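You operate a simulated robot arm through the tools that you are given. There is no shell and no other tool. Be economical: measure what you need, move in short steps, check, and stop when the job is done.

You are at the controls of a simulated two-armed robot. One attempt, no reset.

Task
Take the blue cloth from the top of the packing table and lay it out flat on the top of the check bench.

It is judged by the outcome, as a careful person would: the job done as asked, and still so three seconds after it is handed in. It fails if anything else is knocked over, pushed out of place, dropped, spilled or broken. Flat cloth is picked up by pressing the open fingertips on it (5 to 10 N) and closing them slowly along it; thin cloth reads only 2 to 8 mm in the jaws.

Robot
Two 6-joint arms with two-finger parallel grippers on one trunk, on a base that drives. Base frame: it is fixed to the floor where the robot stands at the start and does not move with it; the origin is under the middle of the robot, x ahead of it, y to its left, z up; the surface under the hand at the start is at about z = 0.86. Units: m, degrees, N and s.
The left shoulder is at the start at [0.06, 0.187, 1.072], the right one opposite. With the tool pointing down near the work surface each hand reaches from about 0.28 to 0.64 m from the robot's upright axis, wherever it stands, measured 20 degrees to its own side. Places, roughly: top of the check bench [0.5, 2.9, 0.9]. Payload 1.57 kg a hand.
Tool frame (each hand has its own): the origin (TCP) lies between the finger pads and is the grasp point; the fingertips stand 0.03 m ahead of it; z points along the fingers, y is the line along which they close. The gripper opens to 0.11 m. The fingers are 0.024 m wide and 0.012 m thick; the gripper's body (0.048 by 0.112 m) begins 0.078 m behind the TCP.
Orientation is told as [roll, pitch, yaw] about the base's x, y, z axes, in that order, counted from this pose: with the fingers straight down and closing along the base's y, the tool's x points along the base's -x, its y along +y and its z along -z.

Tools
- The arms move only by the tool move_arm. It takes "left_moves", "right_moves" or both (then of equal length, played together; a hand with none holds still); each is one flat list of numbers, 6 for each row, row after row: the shift along the tool's x, y, z in m, then the turn, a rotation vector about the tool's x, y, z in rad. In form: [dx, dy, dz, ax, ay, az, dx, dy, dz, ax, ay, az, ...]. A call has 1 to 20 rows; each row is the pose to reach, as a shift and turn from the pose commanded when the call began, along the tool's axes at that moment. "left_hand" and "right_hand" are, for a hand that has rows, the opening, from 0 (shut) to 1 (fully open), set as the call begins (left out, the last holds). A row lasts 0.2 s, in which the tool goes at most 0.05 m and 8.6 degrees; a call with a longer step from one row to the next is refused whole, and so is a gripper value outside its range. A pose out of reach is approached as far as the arm can. The call stops where the force on the tool passes 40 N (or 10 N more than at its start, if that is more) or the arm is blocked; 0.2 s more then pass. The fingers move at their own pace (about 0.153 m/s each) and stop on an object; they squeeze with about 32 N. The grip force told is the motor's: it shows also when the fingers shut on nothing. Time passes only in rows, and 0.2 s behind the last, so rows that repeat a pose let the fingers close. The reply holds the time, the measured pose of the TCP, the force on the tool along the base axes, the opening and the grip force, in the units named above and with some noise, with the torque about the TCP (base axes, N m) and any sound that the robot's microphone picked up.
- Cameras (640 x 400 px; columns grow to the right, rows downward): "scene" is now at [0.0097, -0.0102, 1.6062]; the picture's right is [-0.13, -0.99, 0.00], its down [-0.82, 0.11, -0.56] and it looks along [0.56, -0.07, -0.83] (base axes); focal length 276 px, centre (320, 200). "left" rides on the left gripper at [0.07, -0.016, -0.141] in its tool frame; the picture's right is [0.23, 0.97, 0.00], its down [-0.86, 0.20, -0.48] and it looks along [-0.47, 0.11, 0.88] (tool axes); focal length 222 px, centre (320, 200). "right" rides on the right gripper at [0.07, 0.016, -0.141] in its tool frame; the picture's right is [-0.23, 0.97, 0.00], its down [-0.86, -0.20, -0.48] and it looks along [-0.47, -0.11, 0.88] (tool axes); focal length 222 px, centre (320, 200). There is no depth. A picture from a camera that has moved, and an enlarged one, comes with that camera's place and axes in the base frame and with its lens.
- grab_frame(camera): a new picture of that camera. The clock stands still meanwhile.
- lift_body(by): slides the trunk up (or, below 0, down) by that many m; the arms and the scene camera ride with it, the base frame stays. It gives what a move gives, with no picture.
- roll_base(legs): drives the robot by 1 to 6 legs, each [ahead, left, turn to the left] in m, m and degrees, along the robot's own axes; the way and the turn of a leg run together, so that a leg with both is an arc; at most 1.5 m and 180 degrees a leg. The arms and the cameras ride along, it lands a little off, and it stops where it bumps. It gives what a move gives.
- turn_head(pan, tilt): turns the head with the scene camera to pan (to the left, within 86 degrees either way) and tilt (down, from -29 to 69), counted from straight ahead of the robot. It gives what a move gives.
- close_up(camera, box): a new picture of the part [left, top, right, bottom] of that camera's present view, enlarged. The clock stands still meanwhile.
- job_done(): hands the job in; it is judged then, once.

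Go step by step. Nothing tells you exact positions but the pictures and the camera data: compare them with the known pose of the tool, close in by small moves and look again before you grip or let go. The budget is 120 turns and 88 pictures, counting those below and the enlarged ones. Unless the task says otherwise, let go and move clear before handing in, and close with one line.

The tools are called after "Call:" as name(argument=value, ...) on one line, values as JSON. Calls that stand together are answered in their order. move_arm: Moves the arms, as the interface text tells. Its arguments: {"type":"object","properties":{"left_moves":{"type":"array"},"left_hand":{"type":"number"},"right_moves":{"type":"array"},"right_hand":{"type":"number"}},"required":[]} The other tools are called the same way: lift_body (by) slides the trunk up or down; roll_base (legs) drives the base; turn_head (pan, tilt) turns the head that bears the scene camera; grab_frame (camera) takes a picture; close_up (camera, box) takes an enlarged picture of a part of a camera's view; job_done () hands the job in.

At the start:

```text
clock: 0.0
left_tool_pos: [0.4234, 0.0802, 1.0808]
left_tool_rot: [-0.1, 0.0, 0.0]
left_wrist_force: [-0.2, 0.0, 0.1]
left_moment: [0.02, -0.03, -0.01]
left_gripper_width: 0.1102
left_gripper_force: 0.1
right_tool_pos: [0.3563, -0.3033, 1.03]
right_tool_rot: [-0.1, 0.0, 0.0]
right_wrist_force: [-0.2, -0.1, -0.6]
right_moment: [0.0, 0.0, 0.01]
right_gripper_width: 0.1097
right_gripper_force: 0.1
trunk travel left (down, up): [-0.7, 0.29]
robot x, y, heading: [-0.002, -0.0006, -0.1]
head pan, tilt: [-7.4, 55.8]
```

scene: 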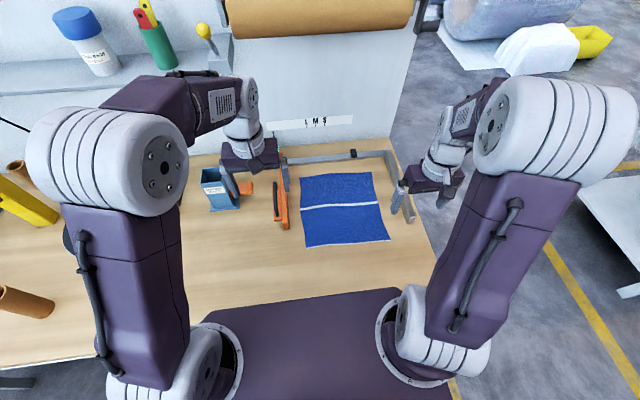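
right: 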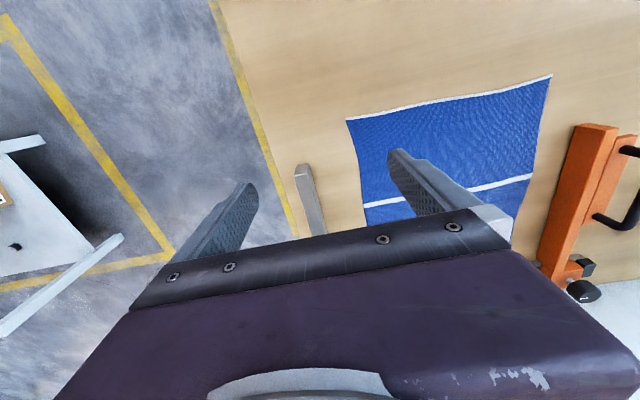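
left: 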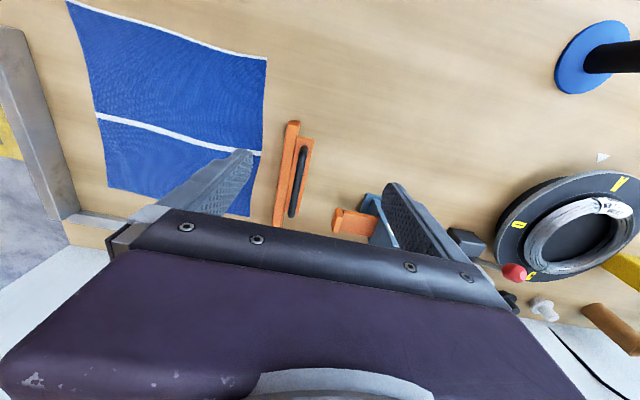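

The blue cloth lies at about x 0.35–0.615, y −0.265–−0.01 on the table, between an orange tool and a grey rail. I'll look closer at it, then look toward the bench.

Call:
close_up(camera="scene", box=[180, 120, 440, 290])

Call:
turn_head(pan=80, tilt=20)

Call:
grab_frame(camera="scene")

```text
2.35 times, centred on (310, 205) of scene
camera zoom: at [0.0097, -0.0102, 1.6062], right [-0.13, -0.99, 0.0], down [-0.82, 0.11, -0.56], along [0.56, -0.07, -0.83], focal length 649 px, centre (344, 188)
```

zoom: 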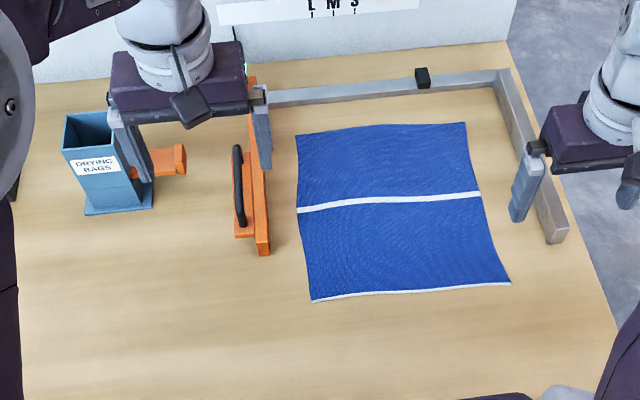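

```text
clock: 1.6
left_tool_pos: [0.4244, 0.0794, 1.0824]
left_tool_rot: [0.0, 0.0, 0.0]
left_wrist_force: [-0.5, 0.0, -0.4]
left_moment: [0.03, -0.02, -0.01]
left_gripper_width: 0.1101
left_gripper_force: 0.1
right_tool_pos: [0.3569, -0.3031, 1.0306]
right_tool_rot: [-0.1, -0.1, 0.0]
right_wrist_force: [1.1, -0.2, -0.1]
right_moment: [-0.02, 0.0, 0.01]
right_gripper_width: 0.11
right_gripper_force: 0.1
trunk travel left (down, up): [-0.7, 0.29]
robot x, y, heading: [0.0018, 0.0017, -0.1]
head pan, tilt: [80.0, 20.0]
```

```text
83 pictures are left
camera scene: at [-0.0446, 0.0906, 1.6593], right [0.98, -0.17, 0.0], down [-0.06, -0.34, -0.94], along [0.16, 0.93, -0.34], focal length 276 px, centre (320, 200)
```

scene: 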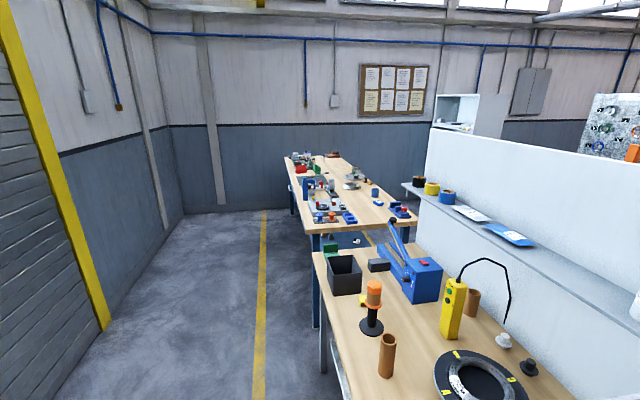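

The check bench stands farther left and has objects on it. I zoom in on it.

Call:
close_up(camera="scene", box=[270, 140, 430, 240])

Call:
grab_frame(camera="left")

```text
4.00 times, centred on (350, 190) of scene
camera zoom: at [-0.0446, 0.0906, 1.6593], right [0.98, -0.17, 0.0], down [-0.06, -0.34, -0.94], along [0.16, 0.93, -0.34], focal length 1103 px, centre (200, 240)
```

zoom: 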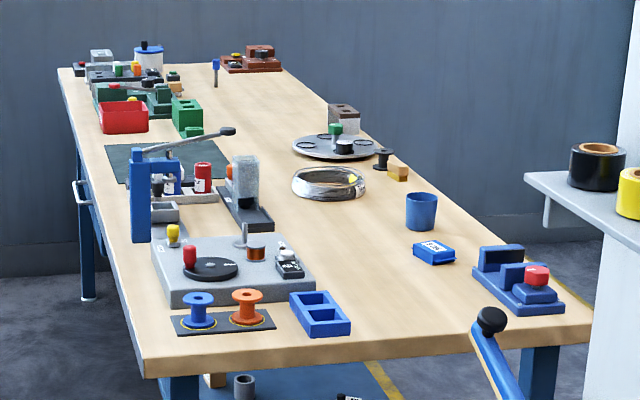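

```text
81 pictures are left
camera left: at [0.3527, 0.064, 1.2222], right [-0.23, 0.97, 0.0], down [0.86, 0.2, 0.48], along [0.47, 0.11, -0.88], focal length 222 px, centre (320, 200)
```

left: 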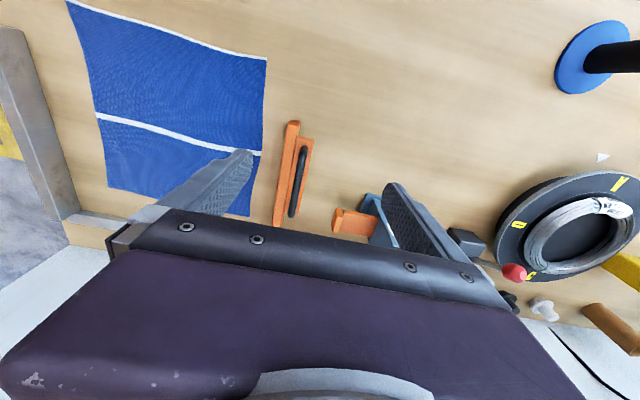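

The bench seems free around x 0.5–0.85, y 3.0–3.6. First I bring both hands, partly closed, above the near corners of the cloth.

Call:
move_arm(left_moves=[0.02, -0.04, 0.01, 0, 0, 0, 0.04, -0.08, 0.03, 0, 0, 0, 0.057, -0.12, 0.05, 0, 0, 0, 0.057, -0.124, 0.095, 0, 0, 0, 0.057, -0.124, 0.132, 0, 0, 0], right_moves=[0, 0.02, 0.01, 0, 0, 0, -0.002, 0.04, 0.02, 0, 0, 0, -0.004, 0.06, 0.04, 0, 0, 0, -0.004, 0.073, 0.06, 0, 0, 0, -0.004, 0.073, 0.08, 0, 0, 0], left_hand=0.36, right_hand=0.36)

Call:
turn_head(pan=-7.4, tilt=55.8)

Call:
grab_frame(camera="scene")

Call:
grab_frame(camera="left")

Call:
grab_frame(camera="right")

```text
clock: 2.8
left_tool_pos: [0.3667, -0.0424, 0.9507]
left_tool_rot: [0.0, 0.1, 0.1]
left_wrist_force: [0.0, -0.3, -0.1]
left_moment: [-0.01, 0.01, 0.02]
left_gripper_width: 0.0396
left_gripper_force: 0.2
right_tool_pos: [0.3612, -0.2327, 0.9491]
right_tool_rot: [0.0, 0.0, 0.0]
right_wrist_force: [0.4, -1.4, 0.2]
right_moment: [0.04, 0.03, -0.04]
right_gripper_width: 0.0396
right_gripper_force: 0.1
trunk travel left (down, up): [-0.7, 0.29]
robot x, y, heading: [0.0007, 0.0048, 0.1]
head pan, tilt: [80.0, 20.0]
```

```text
clock: 4.4
left_tool_pos: [0.3669, -0.042, 0.9516]
left_tool_rot: [0.0, 0.0, 0.1]
left_wrist_force: [0.6, 0.2, -0.5]
left_moment: [0.01, 0.01, 0.02]
left_gripper_width: 0.0395
left_gripper_force: 0.0
right_tool_pos: [0.359, -0.2304, 0.9504]
right_tool_rot: [0.0, 0.0, 0.0]
right_wrist_force: [-0.3, -0.4, -0.1]
right_moment: [-0.03, 0.0, -0.01]
right_gripper_width: 0.0396
right_gripper_force: 0.1
trunk travel left (down, up): [-0.7, 0.29]
robot x, y, heading: [-0.0012, 0.0005, -0.2]
head pan, tilt: [-7.4, 55.8]
```

```text
80 pictures are left
camera scene: at [0.0099, -0.0102, 1.6063], right [-0.13, -0.99, 0.0], down [-0.82, 0.11, -0.56], along [0.56, -0.07, -0.83], focal length 276 px, centre (320, 200)
```

scene: 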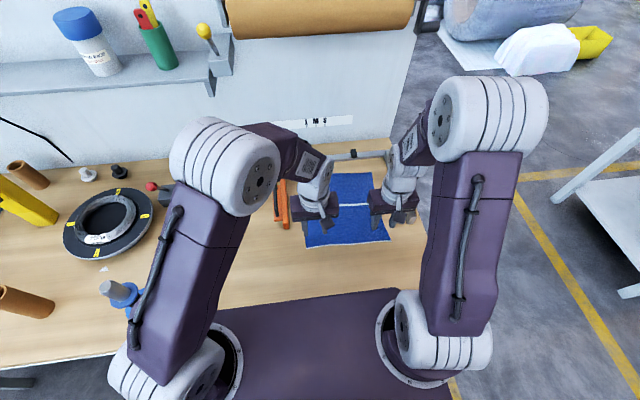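

```text
79 pictures are left
camera left: at [0.2952, -0.0581, 1.0911], right [-0.23, 0.97, 0.0], down [0.86, 0.2, 0.48], along [0.47, 0.11, -0.88], focal length 222 px, centre (320, 200)
```

left: 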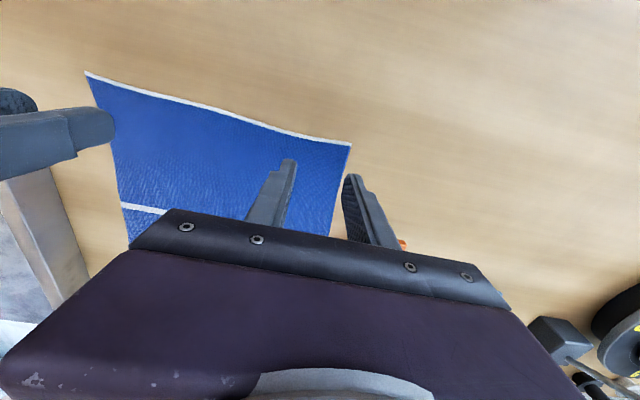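

```text
78 pictures are left
camera right: at [0.2906, -0.2145, 1.0909], right [0.23, 0.97, 0.0], down [0.86, -0.2, 0.48], along [0.47, -0.11, -0.88], focal length 222 px, centre (320, 200)
```

right: 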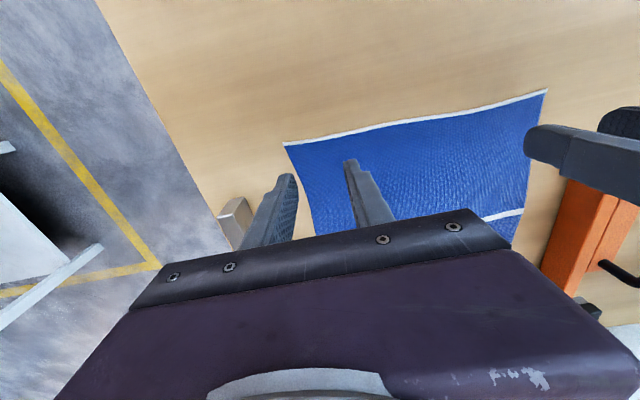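

Estimates agree with the wrist views (corners about [0.347,−0.014] and [0.339,−0.264]). I shift slightly inward and descend to just above the cloth.

Call:
move_arm(left_moves=[0.0, -0.009, 0.03, 0, 0, 0, 0.0, -0.009, 0.056, 0, 0, 0, 0.0, -0.009, 0.056, 0, 0, 0], right_moves=[0, 0.005, 0.03, 0, 0, 0, 0, 0.005, 0.056, 0, 0, 0, 0, 0.005, 0.056, 0, 0, 0])

Call:
grab_frame(camera="left")

```text
clock: 5.2
left_tool_pos: [0.3664, -0.051, 0.892]
left_tool_rot: [0.0, 0.1, 0.0]
left_wrist_force: [0.1, -0.6, -0.1]
left_moment: [0.01, 0.0, 0.01]
left_gripper_width: 0.0396
left_gripper_force: 0.1
right_tool_pos: [0.3601, -0.2242, 0.8928]
right_tool_rot: [0.1, -0.1, 0.0]
right_wrist_force: [-1.0, -0.6, 0.5]
right_moment: [-0.01, 0.0, 0.01]
right_gripper_width: 0.0397
right_gripper_force: 0.0
trunk travel left (down, up): [-0.7, 0.29]
robot x, y, heading: [0.0031, -0.0031, 0.1]
head pan, tilt: [-7.4, 55.8]
```

```text
77 pictures are left
camera left: at [0.2952, -0.0682, 1.0329], right [-0.23, 0.97, 0.0], down [0.85, 0.2, 0.48], along [0.47, 0.11, -0.88], focal length 222 px, centre (320, 200)
```

left: 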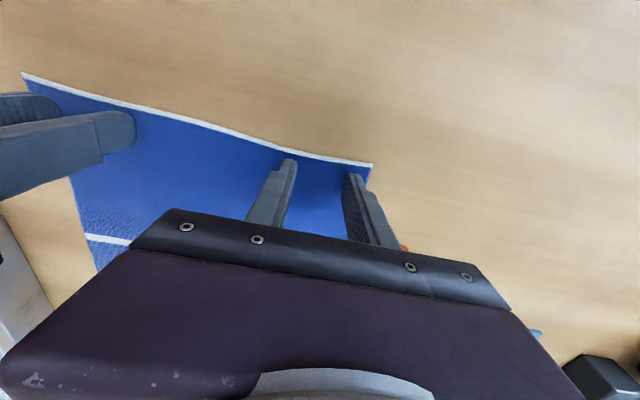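

Tips are just above the cloth, well inside the corners. I press down in small steps.

Call:
move_arm(left_moves=[0, 0, 0.002, 0, 0, 0, 0, 0, 0.003, 0, 0, 0, 0, 0, 0.003, 0, 0, 0], right_moves=[0, 0, 0.002, 0, 0, 0, 0, 0, 0.003, 0, 0, 0, 0, 0, 0.003, 0, 0, 0])

```text
clock: 6.0
left_tool_pos: [0.3667, -0.0532, 0.8922]
left_tool_rot: [-0.1, -0.1, 0.0]
left_wrist_force: [2.4, 3.1, 15.3]
left_moment: [0.29, 0.01, -0.05]
left_gripper_width: 0.0399
left_gripper_force: 0.1
right_tool_pos: [0.3598, -0.2254, 0.8908]
right_tool_rot: [-0.1, -0.1, 0.0]
right_wrist_force: [0.7, -0.7, 3.6]
right_moment: [-0.07, -0.01, 0.03]
right_gripper_width: 0.0394
right_gripper_force: 0.1
trunk travel left (down, up): [-0.7, 0.29]
robot x, y, heading: [-0.0085, 0.0019, -0.0]
head pan, tilt: [-7.4, 55.8]
```

Left presses 15 N, right 3.6 N; I even them out.

Call:
move_arm(left_moves=[0, 0, -0.0012, 0, 0, 0, 0, 0, -0.0012, 0, 0, 0], right_moves=[0, 0, 0.0008, 0, 0, 0, 0, 0, 0.0008, 0, 0, 0])

```text
clock: 6.6
left_tool_pos: [0.3663, -0.0515, 0.8911]
left_tool_rot: [0.1, -0.1, 0.0]
left_wrist_force: [0.6, -1.1, 1.4]
left_moment: [-0.01, -0.01, -0.02]
left_gripper_width: 0.0395
left_gripper_force: 0.1
right_tool_pos: [0.3592, -0.2254, 0.8919]
right_tool_rot: [-0.1, -0.2, 0.0]
right_wrist_force: [-0.3, 1.8, 16.6]
right_moment: [0.05, 0.08, 0.0]
right_gripper_width: 0.0395
right_gripper_force: 0.1
trunk travel left (down, up): [-0.7, 0.29]
robot x, y, heading: [-0.0006, 0.0007, -0.2]
head pan, tilt: [-7.4, 55.8]
```

Call:
move_arm(left_moves=[0, 0, 0.0006, 0, 0, 0, 0, 0, 0.0006, 0, 0, 0], right_moves=[0, 0, -0.0005, 0, 0, 0, 0, 0, -0.0005, 0, 0, 0])

```text
clock: 7.2
left_tool_pos: [0.3668, -0.052, 0.8911]
left_tool_rot: [0.1, 0.0, -0.1]
left_wrist_force: [-1.1, 2.1, 9.6]
left_moment: [0.14, 0.09, 0.0]
left_gripper_width: 0.0399
left_gripper_force: 0.0
right_tool_pos: [0.3598, -0.2255, 0.8928]
right_tool_rot: [0.0, 0.0, 0.0]
right_wrist_force: [1.3, 0.4, 2.6]
right_moment: [-0.03, 0.01, 0.0]
right_gripper_width: 0.0394
right_gripper_force: 0.2
trunk travel left (down, up): [-0.7, 0.29]
robot x, y, heading: [0.0003, 0.0023, -0.1]
head pan, tilt: [-7.4, 55.8]
```

Call:
move_arm(left_moves=[0, 0, 0, 0, 0, 0, 0, 0, 0, 0, 0, 0], right_moves=[0, 0, 0.0003, 0, 0, 0, 0, 0, 0.0003, 0, 0, 0], left_hand=0.29, right_hand=0.36)

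```text
clock: 7.8
left_tool_pos: [0.3661, -0.0509, 0.8909]
left_tool_rot: [0.0, 0.0, 0.1]
left_wrist_force: [1.0, -1.3, 7.6]
left_moment: [0.05, 0.0, 0.0]
left_gripper_width: 0.0308
left_gripper_force: 0.1
right_tool_pos: [0.3587, -0.2252, 0.8913]
right_tool_rot: [0.0, 0.0, 0.1]
right_wrist_force: [-0.4, 1.6, 4.6]
right_moment: [0.01, 0.0, -0.01]
right_gripper_width: 0.0395
right_gripper_force: 0.1
trunk travel left (down, up): [-0.7, 0.29]
robot x, y, heading: [-0.0003, -0.001, -0.1]
head pan, tilt: [-7.4, 55.8]
```

Call:
move_arm(left_moves=[0, 0, 0, 0, 0, 0, 0, 0, 0, 0, 0, 0], right_moves=[0, 0, 0.0002, 0, 0, 0, 0, 0, 0.0002, 0, 0, 0], left_hand=0.22, right_hand=0.29)

Call:
close_up(camera="left", box=[200, 100, 420, 240])

```text
clock: 8.4
left_tool_pos: [0.3653, -0.0531, 0.8917]
left_tool_rot: [0.0, -0.1, 0.0]
left_wrist_force: [0.2, -0.3, 7.1]
left_moment: [0.02, 0.04, 0.04]
left_gripper_width: 0.023
left_gripper_force: 0.1
right_tool_pos: [0.3601, -0.2255, 0.8911]
right_tool_rot: [0.0, -0.1, 0.0]
right_wrist_force: [-0.5, 0.4, 6.4]
right_moment: [-0.02, 0.03, -0.01]
right_gripper_width: 0.0314
right_gripper_force: 0.1
trunk travel left (down, up): [-0.7, 0.29]
robot x, y, heading: [0.001, -0.0002, -0.2]
head pan, tilt: [-7.4, 55.8]
```

```text
2.86 times, centred on (310, 170) of left
camera zoom: at [0.2949, -0.0685, 1.0318], right [-0.23, 0.97, 0.0], down [0.85, 0.2, 0.48], along [0.47, 0.11, -0.88], focal length 635 px, centre (349, 286)
```

zoom: 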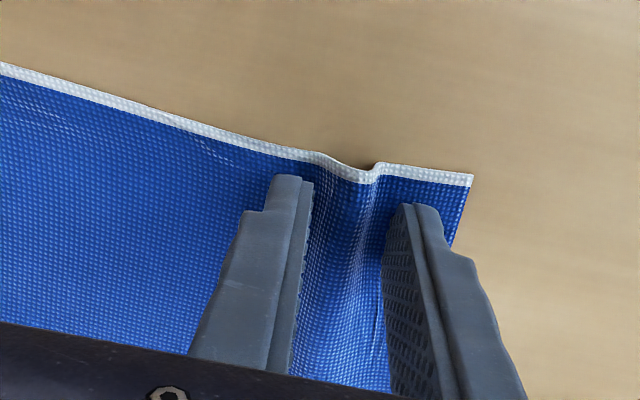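

The left pinch is bunching a neat fold. I keep closing step by step.

Call:
move_arm(left_moves=[0, 0, 0, 0, 0, 0, 0, 0, 0, 0, 0, 0], right_moves=[0, 0, 0, 0, 0, 0, 0, 0, 0, 0, 0, 0], left_hand=0.15, right_hand=0.22)

Call:
move_arm(left_moves=[0, 0, 0, 0, 0, 0, 0, 0, 0, 0, 0, 0], right_moves=[0, 0, 0, 0, 0, 0, 0, 0, 0, 0, 0, 0], left_hand=0.08, right_hand=0.15)

Call:
close_up(camera="left", box=[200, 100, 420, 240])

Call:
close_up(camera="right", box=[220, 100, 440, 240])

```text
clock: 9.0
left_tool_pos: [0.3664, -0.0522, 0.8905]
left_tool_rot: [0.1, -0.1, 0.1]
left_wrist_force: [-0.2, -1.2, 7.8]
left_moment: [-0.01, 0.05, -0.01]
left_gripper_width: 0.0151
left_gripper_force: 0.0
right_tool_pos: [0.3603, -0.2263, 0.8917]
right_tool_rot: [0.0, -0.1, 0.1]
right_wrist_force: [-0.2, 0.8, 6.9]
right_moment: [-0.02, 0.01, -0.06]
right_gripper_width: 0.0232
right_gripper_force: 0.1
trunk travel left (down, up): [-0.7, 0.29]
robot x, y, heading: [0.0006, -0.002, 0.2]
head pan, tilt: [-7.4, 55.8]
```

```text
clock: 9.6
left_tool_pos: [0.3649, -0.0522, 0.8914]
left_tool_rot: [0.0, -0.1, 0.0]
left_wrist_force: [-0.1, -2.1, 6.8]
left_moment: [0.01, 0.01, 0.02]
left_gripper_width: 0.0075
left_gripper_force: 0.1
right_tool_pos: [0.3596, -0.2258, 0.8919]
right_tool_rot: [-0.1, -0.1, 0.0]
right_wrist_force: [0.7, 1.2, 5.8]
right_moment: [0.01, 0.02, -0.02]
right_gripper_width: 0.0156
right_gripper_force: 0.0
trunk travel left (down, up): [-0.7, 0.29]
robot x, y, heading: [-0.0023, -0.0016, -0.4]
head pan, tilt: [-7.4, 55.8]
```

```text
2.86 times, centred on (310, 170) of left
camera zoom: at [0.2948, -0.0684, 1.0318], right [-0.23, 0.97, 0.0], down [0.85, 0.2, 0.48], along [0.47, 0.11, -0.88], focal length 635 px, centre (349, 286)
```

zoom: 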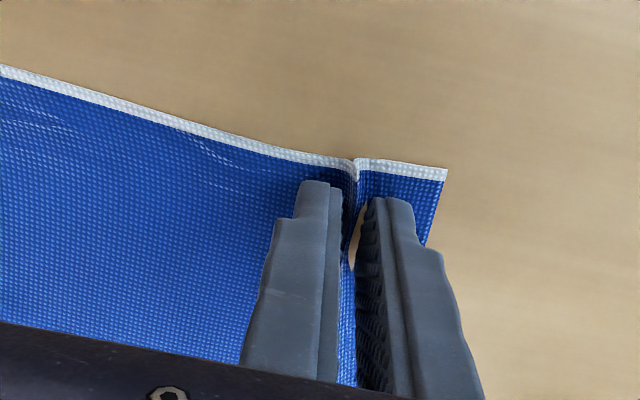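

```text
2.86 times, centred on (330, 170) of right
camera zoom: at [0.2899, -0.209, 1.0322], right [0.23, 0.97, 0.0], down [0.85, -0.2, 0.48], along [0.47, -0.11, -0.88], focal length 635 px, centre (291, 286)
```

zoom: 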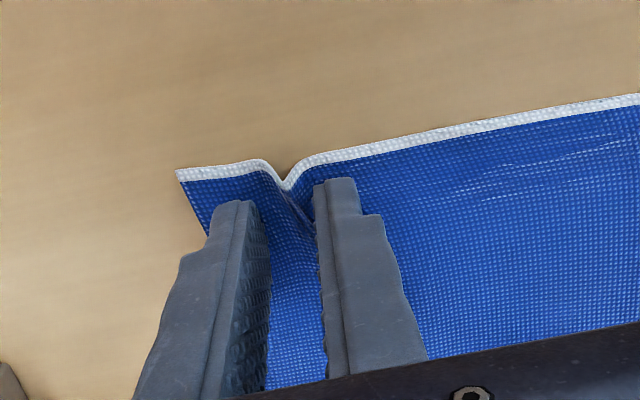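

Call:
move_arm(left_moves=[0, 0, 0, 0, 0, 0, 0, 0, 0, 0, 0, 0, 0, 0, 0, 0, 0, 0], right_moves=[0, 0, 0, 0, 0, 0, 0, 0, 0, 0, 0, 0, 0, 0, 0, 0, 0, 0], left_hand=0.0, right_hand=0.08)

Call:
move_arm(left_moves=[0, 0, 0, 0, 0, 0, 0, 0, 0, 0, 0, 0, 0, 0, 0, 0, 0, 0], right_moves=[0, 0, 0, 0, 0, 0, 0, 0, 0, 0, 0, 0, 0, 0, 0, 0, 0, 0], right_hand=0.0)

Call:
close_up(camera="left", box=[200, 100, 420, 240])

Call:
close_up(camera="right", box=[220, 100, 440, 240])

```text
clock: 10.4
left_tool_pos: [0.3653, -0.0531, 0.8913]
left_tool_rot: [0.0, -0.1, 0.1]
left_wrist_force: [0.6, -3.1, 4.0]
left_moment: [-0.08, 0.04, 0.04]
left_gripper_width: 0.002
left_gripper_force: 23.4
right_tool_pos: [0.3591, -0.226, 0.8918]
right_tool_rot: [0.0, -0.1, 0.0]
right_wrist_force: [0.1, 3.0, 9.5]
right_moment: [0.09, 0.07, -0.04]
right_gripper_width: 0.0093
right_gripper_force: 0.3
trunk travel left (down, up): [-0.7, 0.29]
robot x, y, heading: [-0.001, -0.0008, 0.1]
head pan, tilt: [-7.4, 55.8]
```

```text
clock: 11.2
left_tool_pos: [0.3666, -0.0541, 0.8912]
left_tool_rot: [-0.1, 0.0, -0.1]
left_wrist_force: [-0.2, -6.8, 2.9]
left_moment: [-0.18, 0.02, 0.09]
left_gripper_width: 0.0019
left_gripper_force: 23.4
right_tool_pos: [0.3604, -0.2261, 0.8906]
right_tool_rot: [0.1, -0.1, 0.0]
right_wrist_force: [0.2, 6.0, 12.7]
right_moment: [0.21, 0.06, -0.06]
right_gripper_width: 0.0029
right_gripper_force: 23.7
trunk travel left (down, up): [-0.7, 0.29]
robot x, y, heading: [0.0027, 0.0032, 0.3]
head pan, tilt: [-7.4, 55.8]
```

```text
2.86 times, centred on (310, 170) of left
camera zoom: at [0.2948, -0.0683, 1.0319], right [-0.23, 0.97, 0.0], down [0.85, 0.2, 0.48], along [0.47, 0.11, -0.88], focal length 635 px, centre (349, 286)
```

zoom: 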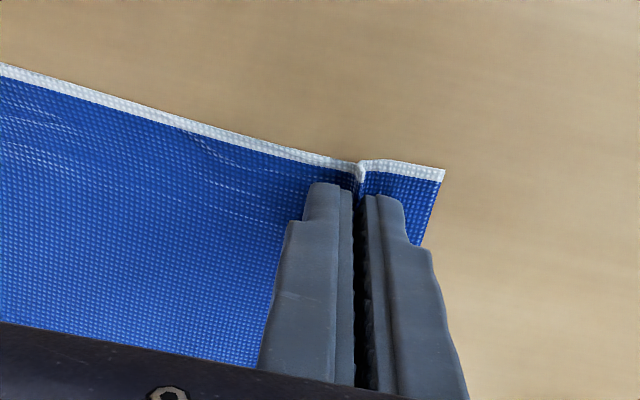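

```text
2.86 times, centred on (330, 170) of right
camera zoom: at [0.2898, -0.2089, 1.0323], right [0.23, 0.97, 0.0], down [0.85, -0.2, 0.48], along [0.47, -0.11, -0.88], focal length 635 px, centre (291, 286)
```

zoom: 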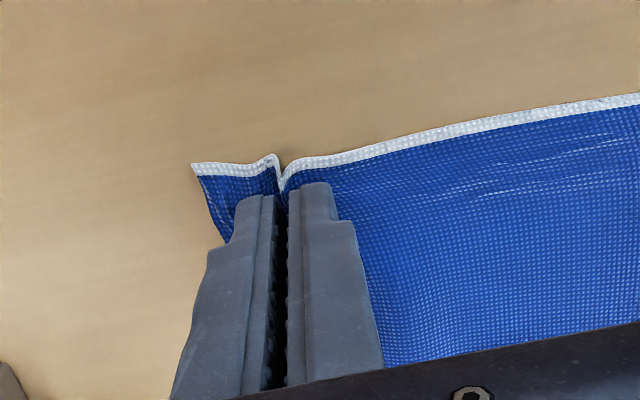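

Both hands hold (≈2 and 3 mm). I ease the tension between the hands slightly and lift 6 cm.

Call:
move_arm(left_moves=[0, -0.002, -0.005, 0, 0, 0, 0, -0.003, -0.02, 0, 0, 0, 0, -0.003, -0.04, 0, 0, 0, 0, -0.003, -0.06, 0, 0, 0], right_moves=[0, 0.002, -0.005, 0, 0, 0, 0, 0.003, -0.02, 0, 0, 0, 0, 0.003, -0.04, 0, 0, 0, 0, 0.003, -0.06, 0, 0, 0])

Call:
grab_frame(camera="left")

Call:
grab_frame(camera="right")

```text
clock: 12.2
left_tool_pos: [0.3649, -0.0543, 0.9509]
left_tool_rot: [0.0, 0.0, 0.0]
left_wrist_force: [-0.4, -2.2, -0.2]
left_moment: [-0.11, 0.0, 0.04]
left_gripper_width: 0.0023
left_gripper_force: 23.7
right_tool_pos: [0.3607, -0.2226, 0.9514]
right_tool_rot: [-0.1, -0.1, 0.0]
right_wrist_force: [-1.2, 3.8, -0.8]
right_moment: [0.07, 0.0, -0.03]
right_gripper_width: 0.0016
right_gripper_force: 23.5
trunk travel left (down, up): [-0.7, 0.29]
robot x, y, heading: [0.0014, 0.0019, -0.1]
head pan, tilt: [-7.4, 55.8]
```

```text
71 pictures are left
camera left: at [0.2943, -0.071, 1.0911], right [-0.23, 0.97, 0.0], down [0.86, 0.2, 0.48], along [0.47, 0.11, -0.88], focal length 222 px, centre (320, 200)
```

left: 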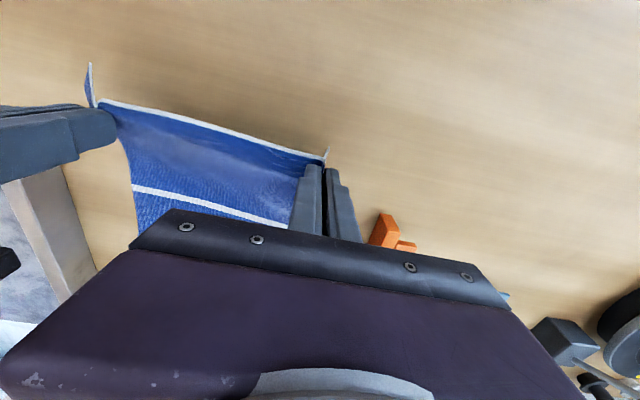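

```text
70 pictures are left
camera right: at [0.29, -0.2062, 1.092], right [0.23, 0.97, 0.0], down [0.85, -0.2, 0.48], along [0.47, -0.11, -0.88], focal length 222 px, centre (320, 200)
```

right: 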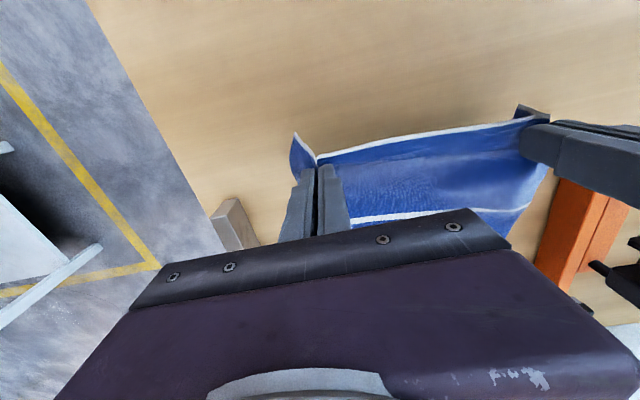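

Held well. I raise the hands straight to about z 1.15, then lift the trunk.

Call:
move_arm(left_moves=[0, 0, -0.04, 0, 0, 0, 0, 0, -0.08, 0, 0, 0, 0, 0, -0.12, 0, 0, 0, 0, 0, -0.16, 0, 0, 0, 0, 0, -0.2, 0, 0, 0], right_moves=[0, 0, -0.04, 0, 0, 0, 0, 0, -0.08, 0, 0, 0, 0, 0, -0.12, 0, 0, 0, 0, 0, -0.16, 0, 0, 0, 0, 0, -0.2, 0, 0, 0])

Call:
lift_body(by=0.2)

Call:
grab_frame(camera="scene")

Call:
grab_frame(camera="left")

```text
clock: 13.4
left_tool_pos: [0.3652, -0.0543, 1.1528]
left_tool_rot: [0.0, -0.1, 0.0]
left_wrist_force: [0.1, -3.4, -0.9]
left_moment: [-0.12, 0.0, 0.04]
left_gripper_width: 0.0025
left_gripper_force: 23.9
right_tool_pos: [0.3591, -0.2241, 1.1532]
right_tool_rot: [0.0, 0.0, 0.0]
right_wrist_force: [-0.6, 3.1, -0.1]
right_moment: [0.1, -0.03, -0.01]
right_gripper_width: 0.0015
right_gripper_force: 23.4
trunk travel left (down, up): [-0.7, 0.29]
robot x, y, heading: [-0.002, 0.0024, -0.2]
head pan, tilt: [-7.4, 55.8]
```

```text
clock: 15.6
left_tool_pos: [0.3656, -0.0539, 1.3521]
left_tool_rot: [0.0, 0.0, 0.0]
left_wrist_force: [-0.6, -3.7, -0.2]
left_moment: [-0.12, 0.02, 0.07]
left_gripper_width: 0.0021
left_gripper_force: 23.9
right_tool_pos: [0.3611, -0.225, 1.3517]
right_tool_rot: [0.1, 0.1, 0.0]
right_wrist_force: [-0.3, 2.7, 0.9]
right_moment: [0.16, 0.03, -0.02]
right_gripper_width: 0.0018
right_gripper_force: 23.6
trunk travel left (down, up): [-0.9, 0.09]
robot x, y, heading: [-0.0006, -0.003, 0.4]
head pan, tilt: [-7.4, 55.8]
```

```text
69 pictures are left
camera scene: at [0.0099, -0.0103, 1.8062], right [-0.13, -0.99, 0.0], down [-0.82, 0.11, -0.56], along [0.56, -0.07, -0.83], focal length 276 px, centre (320, 200)
```

scene: 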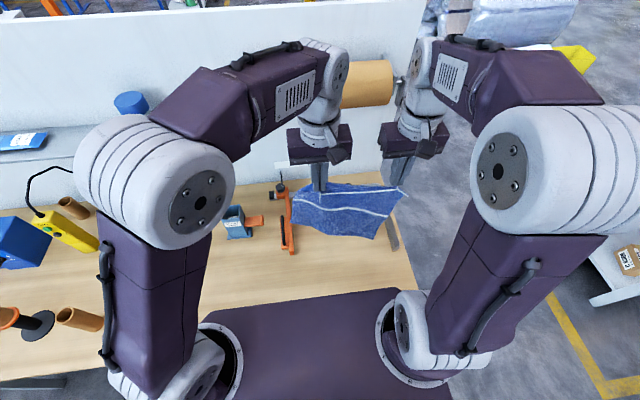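

```text
68 pictures are left
camera left: at [0.2952, -0.0701, 1.4926], right [-0.23, 0.97, 0.0], down [0.86, 0.2, 0.48], along [0.47, 0.11, -0.88], focal length 222 px, centre (320, 200)
```

left: 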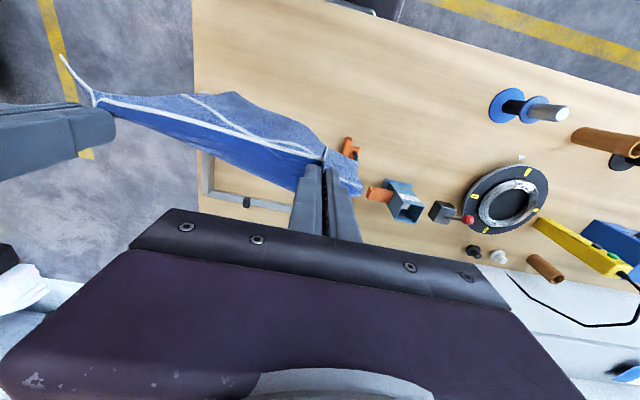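

Cloth is hanging free. I back off from the table and drive left along the aisle, hands clear of the tables.

Call:
roll_base(legs=[[-0.45, 0, 0], [0, 1.4, 0]])

Call:
turn_head(pan=50, tilt=30)

Call:
grab_frame(camera="scene")

```text
clock: 24.9
left_tool_pos: [-0.0884, 1.347, 1.3518]
left_tool_rot: [0.0, 0.0, 0.0]
left_wrist_force: [-0.3, -4.4, -0.4]
left_moment: [-0.09, -0.01, 0.04]
left_gripper_width: 0.0023
left_gripper_force: 24.0
right_tool_pos: [-0.0941, 1.1778, 1.3507]
right_tool_rot: [-0.1, 0.0, 0.0]
right_wrist_force: [-0.1, 3.7, 0.7]
right_moment: [0.1, -0.02, -0.04]
right_gripper_width: 0.0017
right_gripper_force: 24.2
trunk travel left (down, up): [-0.9, 0.09]
robot x, y, heading: [-0.4541, 1.4064, -0.0]
head pan, tilt: [-7.4, 55.8]
```

```text
clock: 26.2
left_tool_pos: [-0.0887, 1.347, 1.3533]
left_tool_rot: [0.0, 0.1, 0.0]
left_wrist_force: [-0.2, -4.2, 0.0]
left_moment: [-0.1, 0.0, 0.04]
left_gripper_width: 0.0022
left_gripper_force: 23.5
right_tool_pos: [-0.0935, 1.1772, 1.3508]
right_tool_rot: [0.0, 0.0, 0.0]
right_wrist_force: [0.7, 3.4, -0.7]
right_moment: [0.09, 0.01, -0.02]
right_gripper_width: 0.0015
right_gripper_force: 23.0
trunk travel left (down, up): [-0.9, 0.09]
robot x, y, heading: [-0.4529, 1.4031, 0.1]
head pan, tilt: [50.0, 30.0]
```

```text
67 pictures are left
camera scene: at [-0.4571, 1.469, 1.8433], right [0.77, -0.64, 0.0], down [-0.32, -0.38, -0.87], along [0.56, 0.66, -0.5], focal length 276 px, centre (320, 200)
```

scene: 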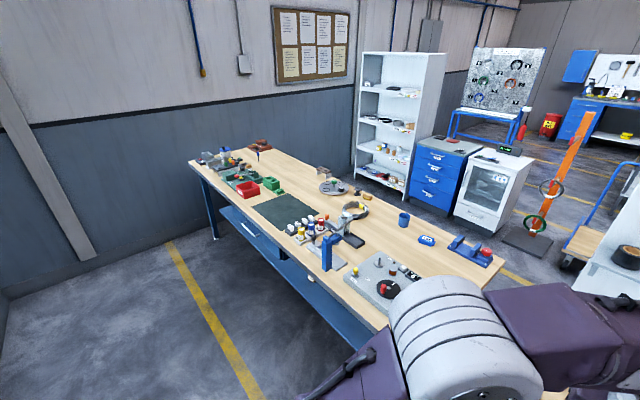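

I drive on to y ≈ 2.9 and look at the bench from in front.

Call:
roll_base(legs=[[0, 1.5, 0]])

Call:
turn_head(pan=0, tilt=38)

Call:
grab_frame(camera="scene")

```text
clock: 33.7
left_tool_pos: [-0.0645, 2.8522, 1.3524]
left_tool_rot: [0.0, 0.0, -2.0]
left_wrist_force: [-0.7, -3.2, -0.2]
left_moment: [-0.1, 0.0, 0.1]
left_gripper_width: 0.0022
left_gripper_force: 23.9
right_tool_pos: [-0.076, 2.6824, 1.3516]
right_tool_rot: [0.0, 0.0, -2.0]
right_wrist_force: [-0.2, 3.4, -0.3]
right_moment: [0.12, 0.0, -0.04]
right_gripper_width: 0.0015
right_gripper_force: 23.4
trunk travel left (down, up): [-0.9, 0.09]
robot x, y, heading: [-0.4292, 2.9205, -1.9]
head pan, tilt: [50.0, 30.0]
```

```text
clock: 34.9
left_tool_pos: [-0.0645, 2.853, 1.3517]
left_tool_rot: [0.0, 0.0, -2.0]
left_wrist_force: [0.7, -3.7, -0.6]
left_moment: [-0.1, 0.01, 0.06]
left_gripper_width: 0.0024
left_gripper_force: 24.5
right_tool_pos: [-0.0762, 2.6842, 1.3517]
right_tool_rot: [0.1, 0.1, -2.0]
right_wrist_force: [0.9, 3.8, 0.2]
right_moment: [0.1, -0.02, -0.03]
right_gripper_width: 0.0016
right_gripper_force: 23.6
trunk travel left (down, up): [-0.9, 0.09]
robot x, y, heading: [-0.4284, 2.9179, -2.0]
head pan, tilt: [0.0, 38.0]
```

```text
66 pictures are left
camera scene: at [-0.4031, 2.9173, 1.8309], right [-0.03, -1.0, 0.0], down [-0.62, 0.02, -0.79], along [0.79, -0.03, -0.62], focal length 276 px, centre (320, 200)
```

scene: 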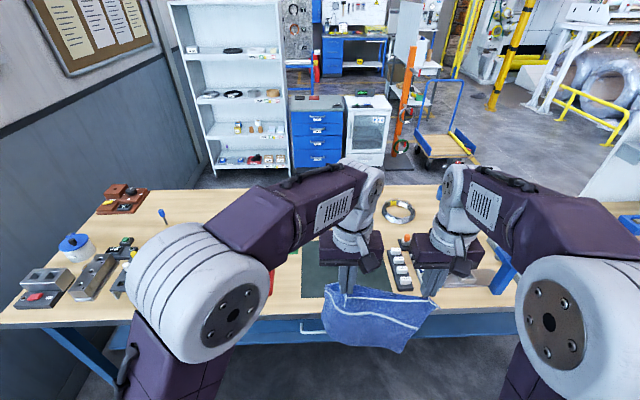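

The arms block the view, so I turn the robot right and pan the head left to see the middle of the bench.

Call:
roll_base(legs=[[0, 0, -48]])

Call:
turn_head(pan=60, tilt=42)

Call:
grab_frame(camera="scene")

```text
clock: 37.5
left_tool_pos: [-0.2347, 2.6044, 1.3521]
left_tool_rot: [0.0, 0.0, -50.1]
left_wrist_force: [-0.3, -1.9, 0.2]
left_moment: [-0.06, 0.06, 0.06]
left_gripper_width: 0.0019
left_gripper_force: 22.9
right_tool_pos: [-0.3696, 2.4997, 1.3514]
right_tool_rot: [0.1, 0.0, -50.1]
right_wrist_force: [1.5, 1.4, 0.9]
right_moment: [0.04, -0.05, -0.01]
right_gripper_width: 0.0014
right_gripper_force: 23.8
trunk travel left (down, up): [-0.9, 0.09]
robot x, y, heading: [-0.4257, 2.9206, -50.1]
head pan, tilt: [0.0, 38.0]
```

```text
clock: 38.8
left_tool_pos: [-0.235, 2.6042, 1.3525]
left_tool_rot: [0.0, 0.0, -50.1]
left_wrist_force: [-1.2, -2.0, -0.4]
left_moment: [-0.06, 0.04, 0.09]
left_gripper_width: 0.0019
left_gripper_force: 24.0
right_tool_pos: [-0.3686, 2.4996, 1.3524]
right_tool_rot: [-0.1, 0.1, -50.0]
right_wrist_force: [1.7, 1.3, -0.4]
right_moment: [0.06, -0.07, -0.03]
right_gripper_width: 0.0015
right_gripper_force: 23.8
trunk travel left (down, up): [-0.9, 0.09]
robot x, y, heading: [-0.4256, 2.9228, -50.0]
head pan, tilt: [60.0, 42.0]
```

```text
65 pictures are left
camera scene: at [-0.3854, 2.9786, 1.825], right [0.17, -0.99, 0.0], down [-0.66, -0.11, -0.74], along [0.73, 0.13, -0.67], focal length 276 px, centre (320, 200)
```

scene: 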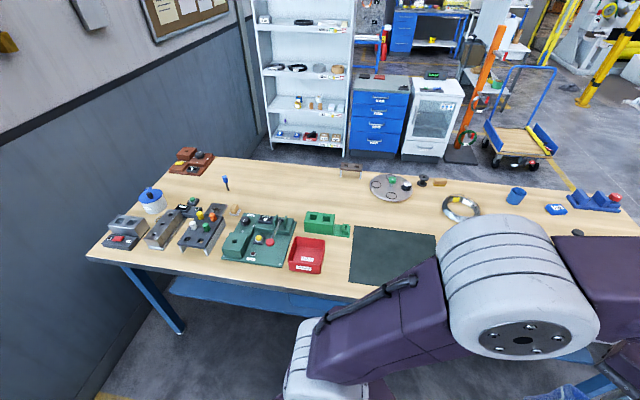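

Clear view now: there is free space at x 0.37–0.65, y 2.62–2.97 (part of the thin green mat and bare wood behind it), short of the turntable at x≥0.67. I turn back to face the bench.

Call:
roll_base(legs=[[0, 0, 50]])

Call:
turn_head(pan=-7, tilt=55)

```text
clock: 41.4
left_tool_pos: [-0.0625, 2.8603, 1.3524]
left_tool_rot: [0.0, 0.0, -0.8]
left_wrist_force: [0.0, -2.2, 0.1]
left_moment: [-0.07, 0.01, 0.01]
left_gripper_width: 0.0023
left_gripper_force: 23.5
right_tool_pos: [-0.0712, 2.6918, 1.3525]
right_tool_rot: [0.1, 0.0, -0.8]
right_wrist_force: [-0.4, 2.9, 0.1]
right_moment: [0.09, -0.01, -0.04]
right_gripper_width: 0.0016
right_gripper_force: 23.2
trunk travel left (down, up): [-0.9, 0.09]
robot x, y, heading: [-0.4282, 2.9195, -0.7]
head pan, tilt: [60.0, 42.0]
```

```text
clock: 42.8
left_tool_pos: [-0.0624, 2.8605, 1.3529]
left_tool_rot: [0.0, 0.0, -0.8]
left_wrist_force: [-0.4, -2.7, 0.2]
left_moment: [-0.05, -0.05, 0.01]
left_gripper_width: 0.002
left_gripper_force: 24.0
right_tool_pos: [-0.071, 2.6909, 1.3514]
right_tool_rot: [0.0, 0.1, -0.7]
right_wrist_force: [0.2, 2.8, 0.5]
right_moment: [0.12, -0.01, -0.07]
right_gripper_width: 0.0015
right_gripper_force: 23.5
trunk travel left (down, up): [-0.9, 0.09]
robot x, y, heading: [-0.4256, 2.9205, -0.8]
head pan, tilt: [-7.0, 55.0]
```

Call:
roll_base(legs=[[0.38, 0.01, 0.7]])

Call:
grab_frame(camera="scene")

Call:
grab_frame(camera="left")

Call:
grab_frame(camera="right")

```text
clock: 45.2
left_tool_pos: [0.3264, 2.8708, 1.352]
left_tool_rot: [0.0, -0.1, -0.3]
left_wrist_force: [-0.3, -3.3, -0.6]
left_moment: [-0.08, -0.02, 0.02]
left_gripper_width: 0.002
left_gripper_force: 23.6
right_tool_pos: [0.3191, 2.7012, 1.3514]
right_tool_rot: [0.0, -0.1, -0.3]
right_wrist_force: [-0.4, 3.0, -0.5]
right_moment: [0.1, -0.03, -0.03]
right_gripper_width: 0.0015
right_gripper_force: 23.1
trunk travel left (down, up): [-0.9, 0.09]
robot x, y, heading: [-0.0361, 2.9244, -0.2]
head pan, tilt: [-7.0, 55.0]
```

```text
64 pictures are left
camera scene: at [-0.0304, 2.916, 1.8073], right [-0.13, -0.99, 0.0], down [-0.81, 0.1, -0.58], along [0.57, -0.07, -0.82], focal length 276 px, centre (320, 200)
```

scene: 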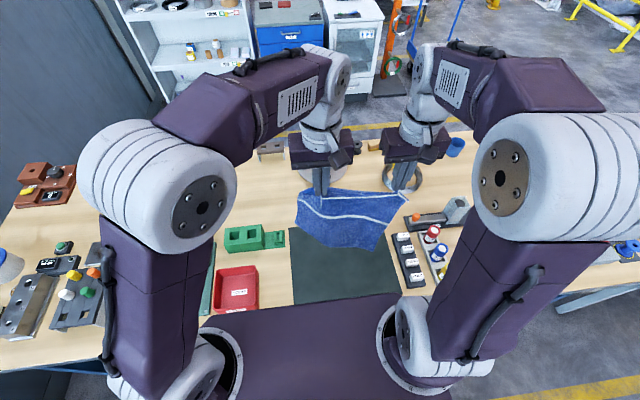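

```text
63 pictures are left
camera left: at [0.2544, 2.8546, 1.4933], right [-0.22, 0.97, 0.0], down [0.85, 0.2, 0.48], along [0.47, 0.11, -0.88], focal length 222 px, centre (320, 200)
```

left: 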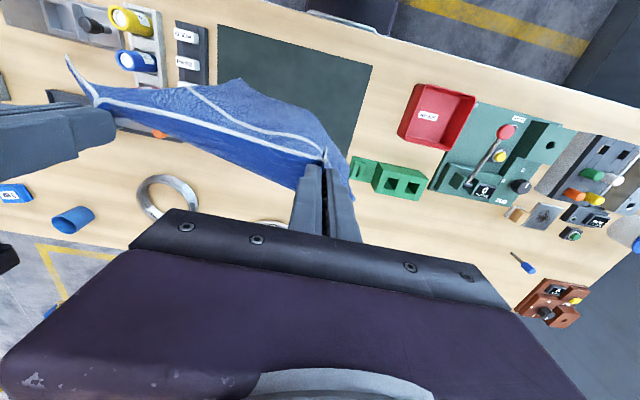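

```text
62 pictures are left
camera right: at [0.2492, 2.7179, 1.4931], right [0.23, 0.97, 0.0], down [0.85, -0.2, 0.48], along [0.47, -0.11, -0.88], focal length 222 px, centre (320, 200)
```

right: 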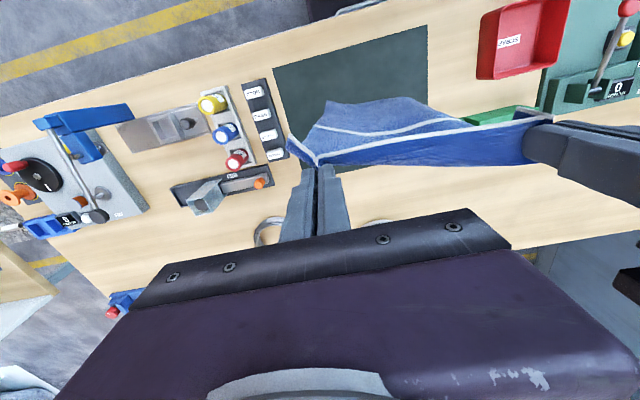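

Hands hang the cloth over the mat, centred at y ≈ 2.786. I lower the trunk 0.12 m and reach both hands forward to x ≈ 0.58.

Call:
lift_body(by=-0.12)

Call:
move_arm(left_moves=[-0.04, 0, 0, 0, 0, 0, -0.08, 0, 0, 0, 0, 0, -0.12, 0, 0, 0, 0, 0, -0.16, 0, 0, 0, 0, 0, -0.2, 0, 0, 0, 0, 0, -0.235, 0, 0, 0, 0, 0, -0.26, 0, 0, 0, 0, 0], right_moves=[-0.04, 0, 0, 0, 0, 0, -0.08, 0, 0, 0, 0, 0, -0.12, 0, 0, 0, 0, 0, -0.16, 0, 0, 0, 0, 0, -0.2, 0, 0, 0, 0, 0, -0.24, 0, 0, 0, 0, 0, -0.267, 0, 0, 0, 0, 0])

Call:
grab_frame(camera="scene")

```text
clock: 46.7
left_tool_pos: [0.3275, 2.8712, 1.2317]
left_tool_rot: [0.0, -0.1, -0.2]
left_wrist_force: [0.4, -3.1, 0.5]
left_moment: [-0.08, 0.0, 0.03]
left_gripper_width: 0.0022
left_gripper_force: 23.9
right_tool_pos: [0.321, 2.7014, 1.2319]
right_tool_rot: [0.0, 0.0, -0.2]
right_wrist_force: [0.8, 2.8, -1.0]
right_moment: [0.11, 0.01, -0.07]
right_gripper_width: 0.0016
right_gripper_force: 23.4
trunk travel left (down, up): [-0.78, 0.21]
robot x, y, heading: [-0.0374, 2.9234, -0.2]
head pan, tilt: [-7.0, 55.0]
```

```text
clock: 48.3
left_tool_pos: [0.4611, 2.8788, 1.2252]
left_tool_rot: [0.0, 0.1, -0.1]
left_wrist_force: [-0.7, -0.6, -1.4]
left_moment: [0.04, 0.01, -0.02]
left_gripper_width: 0.0021
left_gripper_force: 23.7
left hand out of reach, approached as far as the arm can: row 4, 5, 6, 7
right_tool_pos: [0.52, 2.7038, 1.2182]
right_tool_rot: [0.0, 0.1, -0.4]
right_wrist_force: [-0.2, 0.5, 0.1]
right_moment: [0.03, 0.04, -0.03]
right_gripper_width: 0.0
right_gripper_force: 21.7
right hand out of reach, approached as far as the arm can: row 5, 6, 7
trunk travel left (down, up): [-0.78, 0.21]
robot x, y, heading: [-0.0377, 2.9235, -0.2]
head pan, tilt: [-7.0, 55.0]
```

```text
61 pictures are left
camera scene: at [-0.0266, 2.9165, 1.6873], right [-0.13, -0.99, 0.0], down [-0.81, 0.1, -0.57], along [0.57, -0.07, -0.82], focal length 276 px, centre (320, 200)
```

scene: 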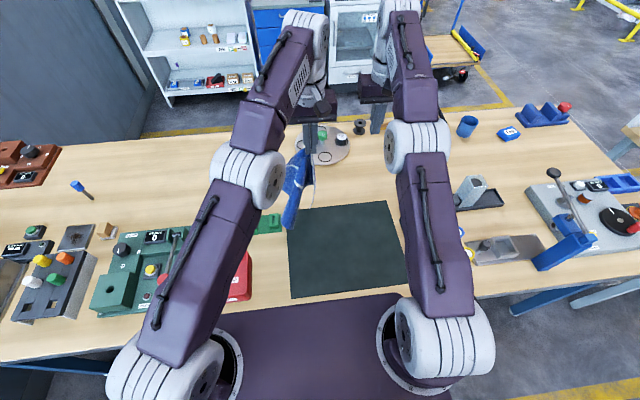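

The left arm ran out of reach and the right hand pulled off the cloth; it now hangs from the left hand. I bring the left hand back and up to keep it clear, and look.

Call:
lift_body(by=0.12)

Call:
grab_frame(camera="right")

Call:
grab_frame(camera="left")

Call:
close_up(camera="scene", box=[220, 80, 420, 280])

```text
clock: 49.8
left_tool_pos: [0.4601, 2.8782, 1.3453]
left_tool_rot: [0.0, 0.0, -0.3]
left_wrist_force: [0.1, -0.4, 0.2]
left_moment: [-0.02, 0.01, 0.03]
left_gripper_width: 0.002
left_gripper_force: 23.5
right_tool_pos: [0.5197, 2.7023, 1.3369]
right_tool_rot: [0.1, -0.1, -0.2]
right_wrist_force: [-1.3, -0.7, 0.4]
right_moment: [0.03, 0.02, 0.0]
right_gripper_width: 0.0
right_gripper_force: 21.6
trunk travel left (down, up): [-0.9, 0.09]
robot x, y, heading: [-0.0397, 2.925, -0.2]
head pan, tilt: [-7.0, 55.0]
```

```text
60 pictures are left
camera right: at [0.4505, 2.7193, 1.478], right [0.23, 0.97, 0.0], down [0.85, -0.2, 0.48], along [0.47, -0.11, -0.88], focal length 222 px, centre (320, 200)
```

right: 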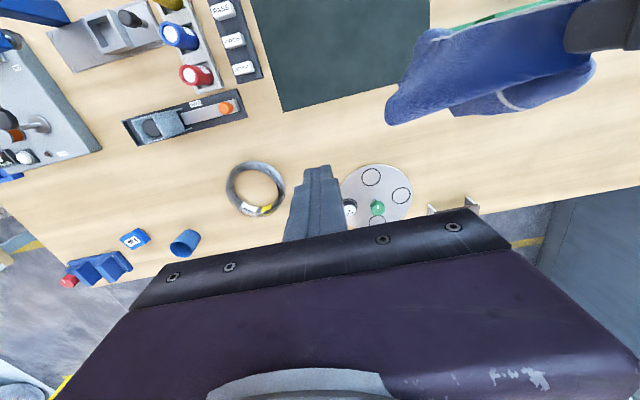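

```text
59 pictures are left
camera left: at [0.3894, 2.862, 1.4856], right [-0.22, 0.97, 0.0], down [0.86, 0.2, 0.48], along [0.47, 0.11, -0.88], focal length 222 px, centre (320, 200)
```

left: 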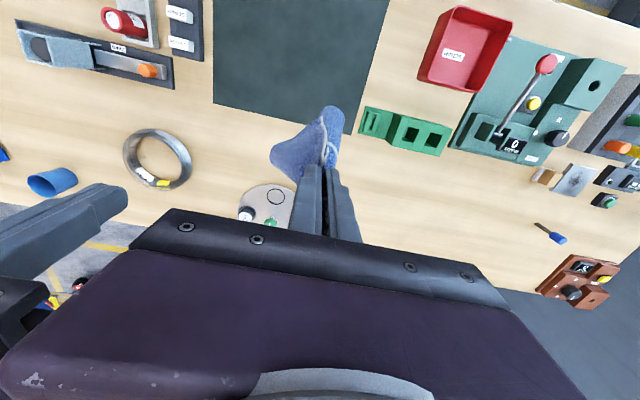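

```text
2.00 times, centred on (320, 180) of scene
camera zoom: at [-0.0265, 2.916, 1.8072], right [-0.13, -0.99, 0.0], down [-0.81, 0.1, -0.57], along [0.57, -0.07, -0.82], focal length 552 px, centre (320, 240)
```

zoom: 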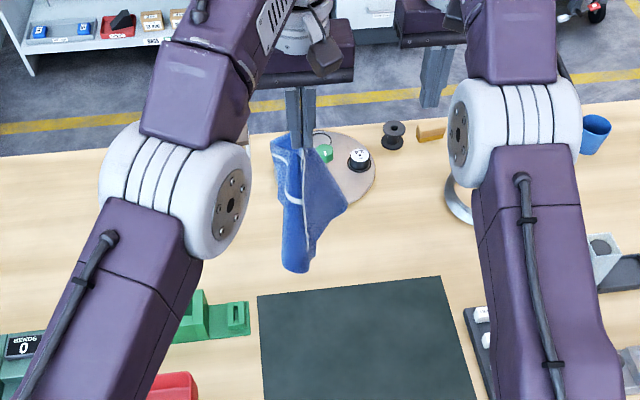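

Nothing was disturbed. Plan: shift the robot right, set the far corner of the cloth down at the back right of the free area and drag it out diagonally with the left hand, then regrip with the right. First the right hand retracts and the left adjusts a little.

Call:
move_arm(left_moves=[0.03, 0, 0, 0, 0, 0, 0.06, 0, 0, 0, 0, 0, 0.06, 0, 0, 0, 0, 0, 0.06, 0, 0, 0, 0, 0, 0.06, 0, 0, 0, 0, 0], right_moves=[0.04, 0, 0, 0, 0, 0, 0.08, 0, 0, 0, 0, 0, 0.12, 0, 0, 0, 0, 0, 0.16, -0.02, 0, 0, 0, 0, 0.2, -0.03, 0, 0, 0, 0])

Call:
grab_frame(camera="right")

```text
clock: 51.0
left_tool_pos: [0.3974, 2.8795, 1.3462]
left_tool_rot: [-0.1, -0.2, -0.4]
left_wrist_force: [-0.4, 0.3, -0.1]
left_moment: [-0.02, -0.03, -0.01]
left_gripper_width: 0.0019
left_gripper_force: 24.4
right_tool_pos: [0.3133, 2.6711, 1.3372]
right_tool_rot: [0.1, -0.2, -0.2]
right_wrist_force: [-0.2, 0.3, -0.1]
right_moment: [0.0, -0.05, -0.02]
right_gripper_width: 0.0
right_gripper_force: 21.5
trunk travel left (down, up): [-0.9, 0.09]
robot x, y, heading: [-0.0356, 2.9261, -0.4]
head pan, tilt: [-7.0, 55.0]
```

```text
57 pictures are left
camera right: at [0.2436, 2.6873, 1.4776], right [0.23, 0.97, 0.0], down [0.85, -0.2, 0.48], along [0.47, -0.11, -0.88], focal length 222 px, centre (320, 200)
```

right: 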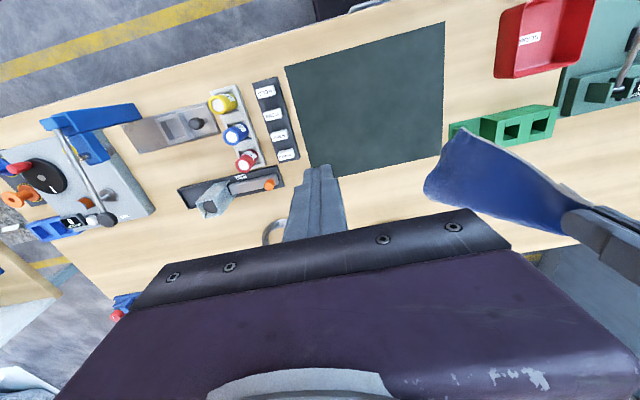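

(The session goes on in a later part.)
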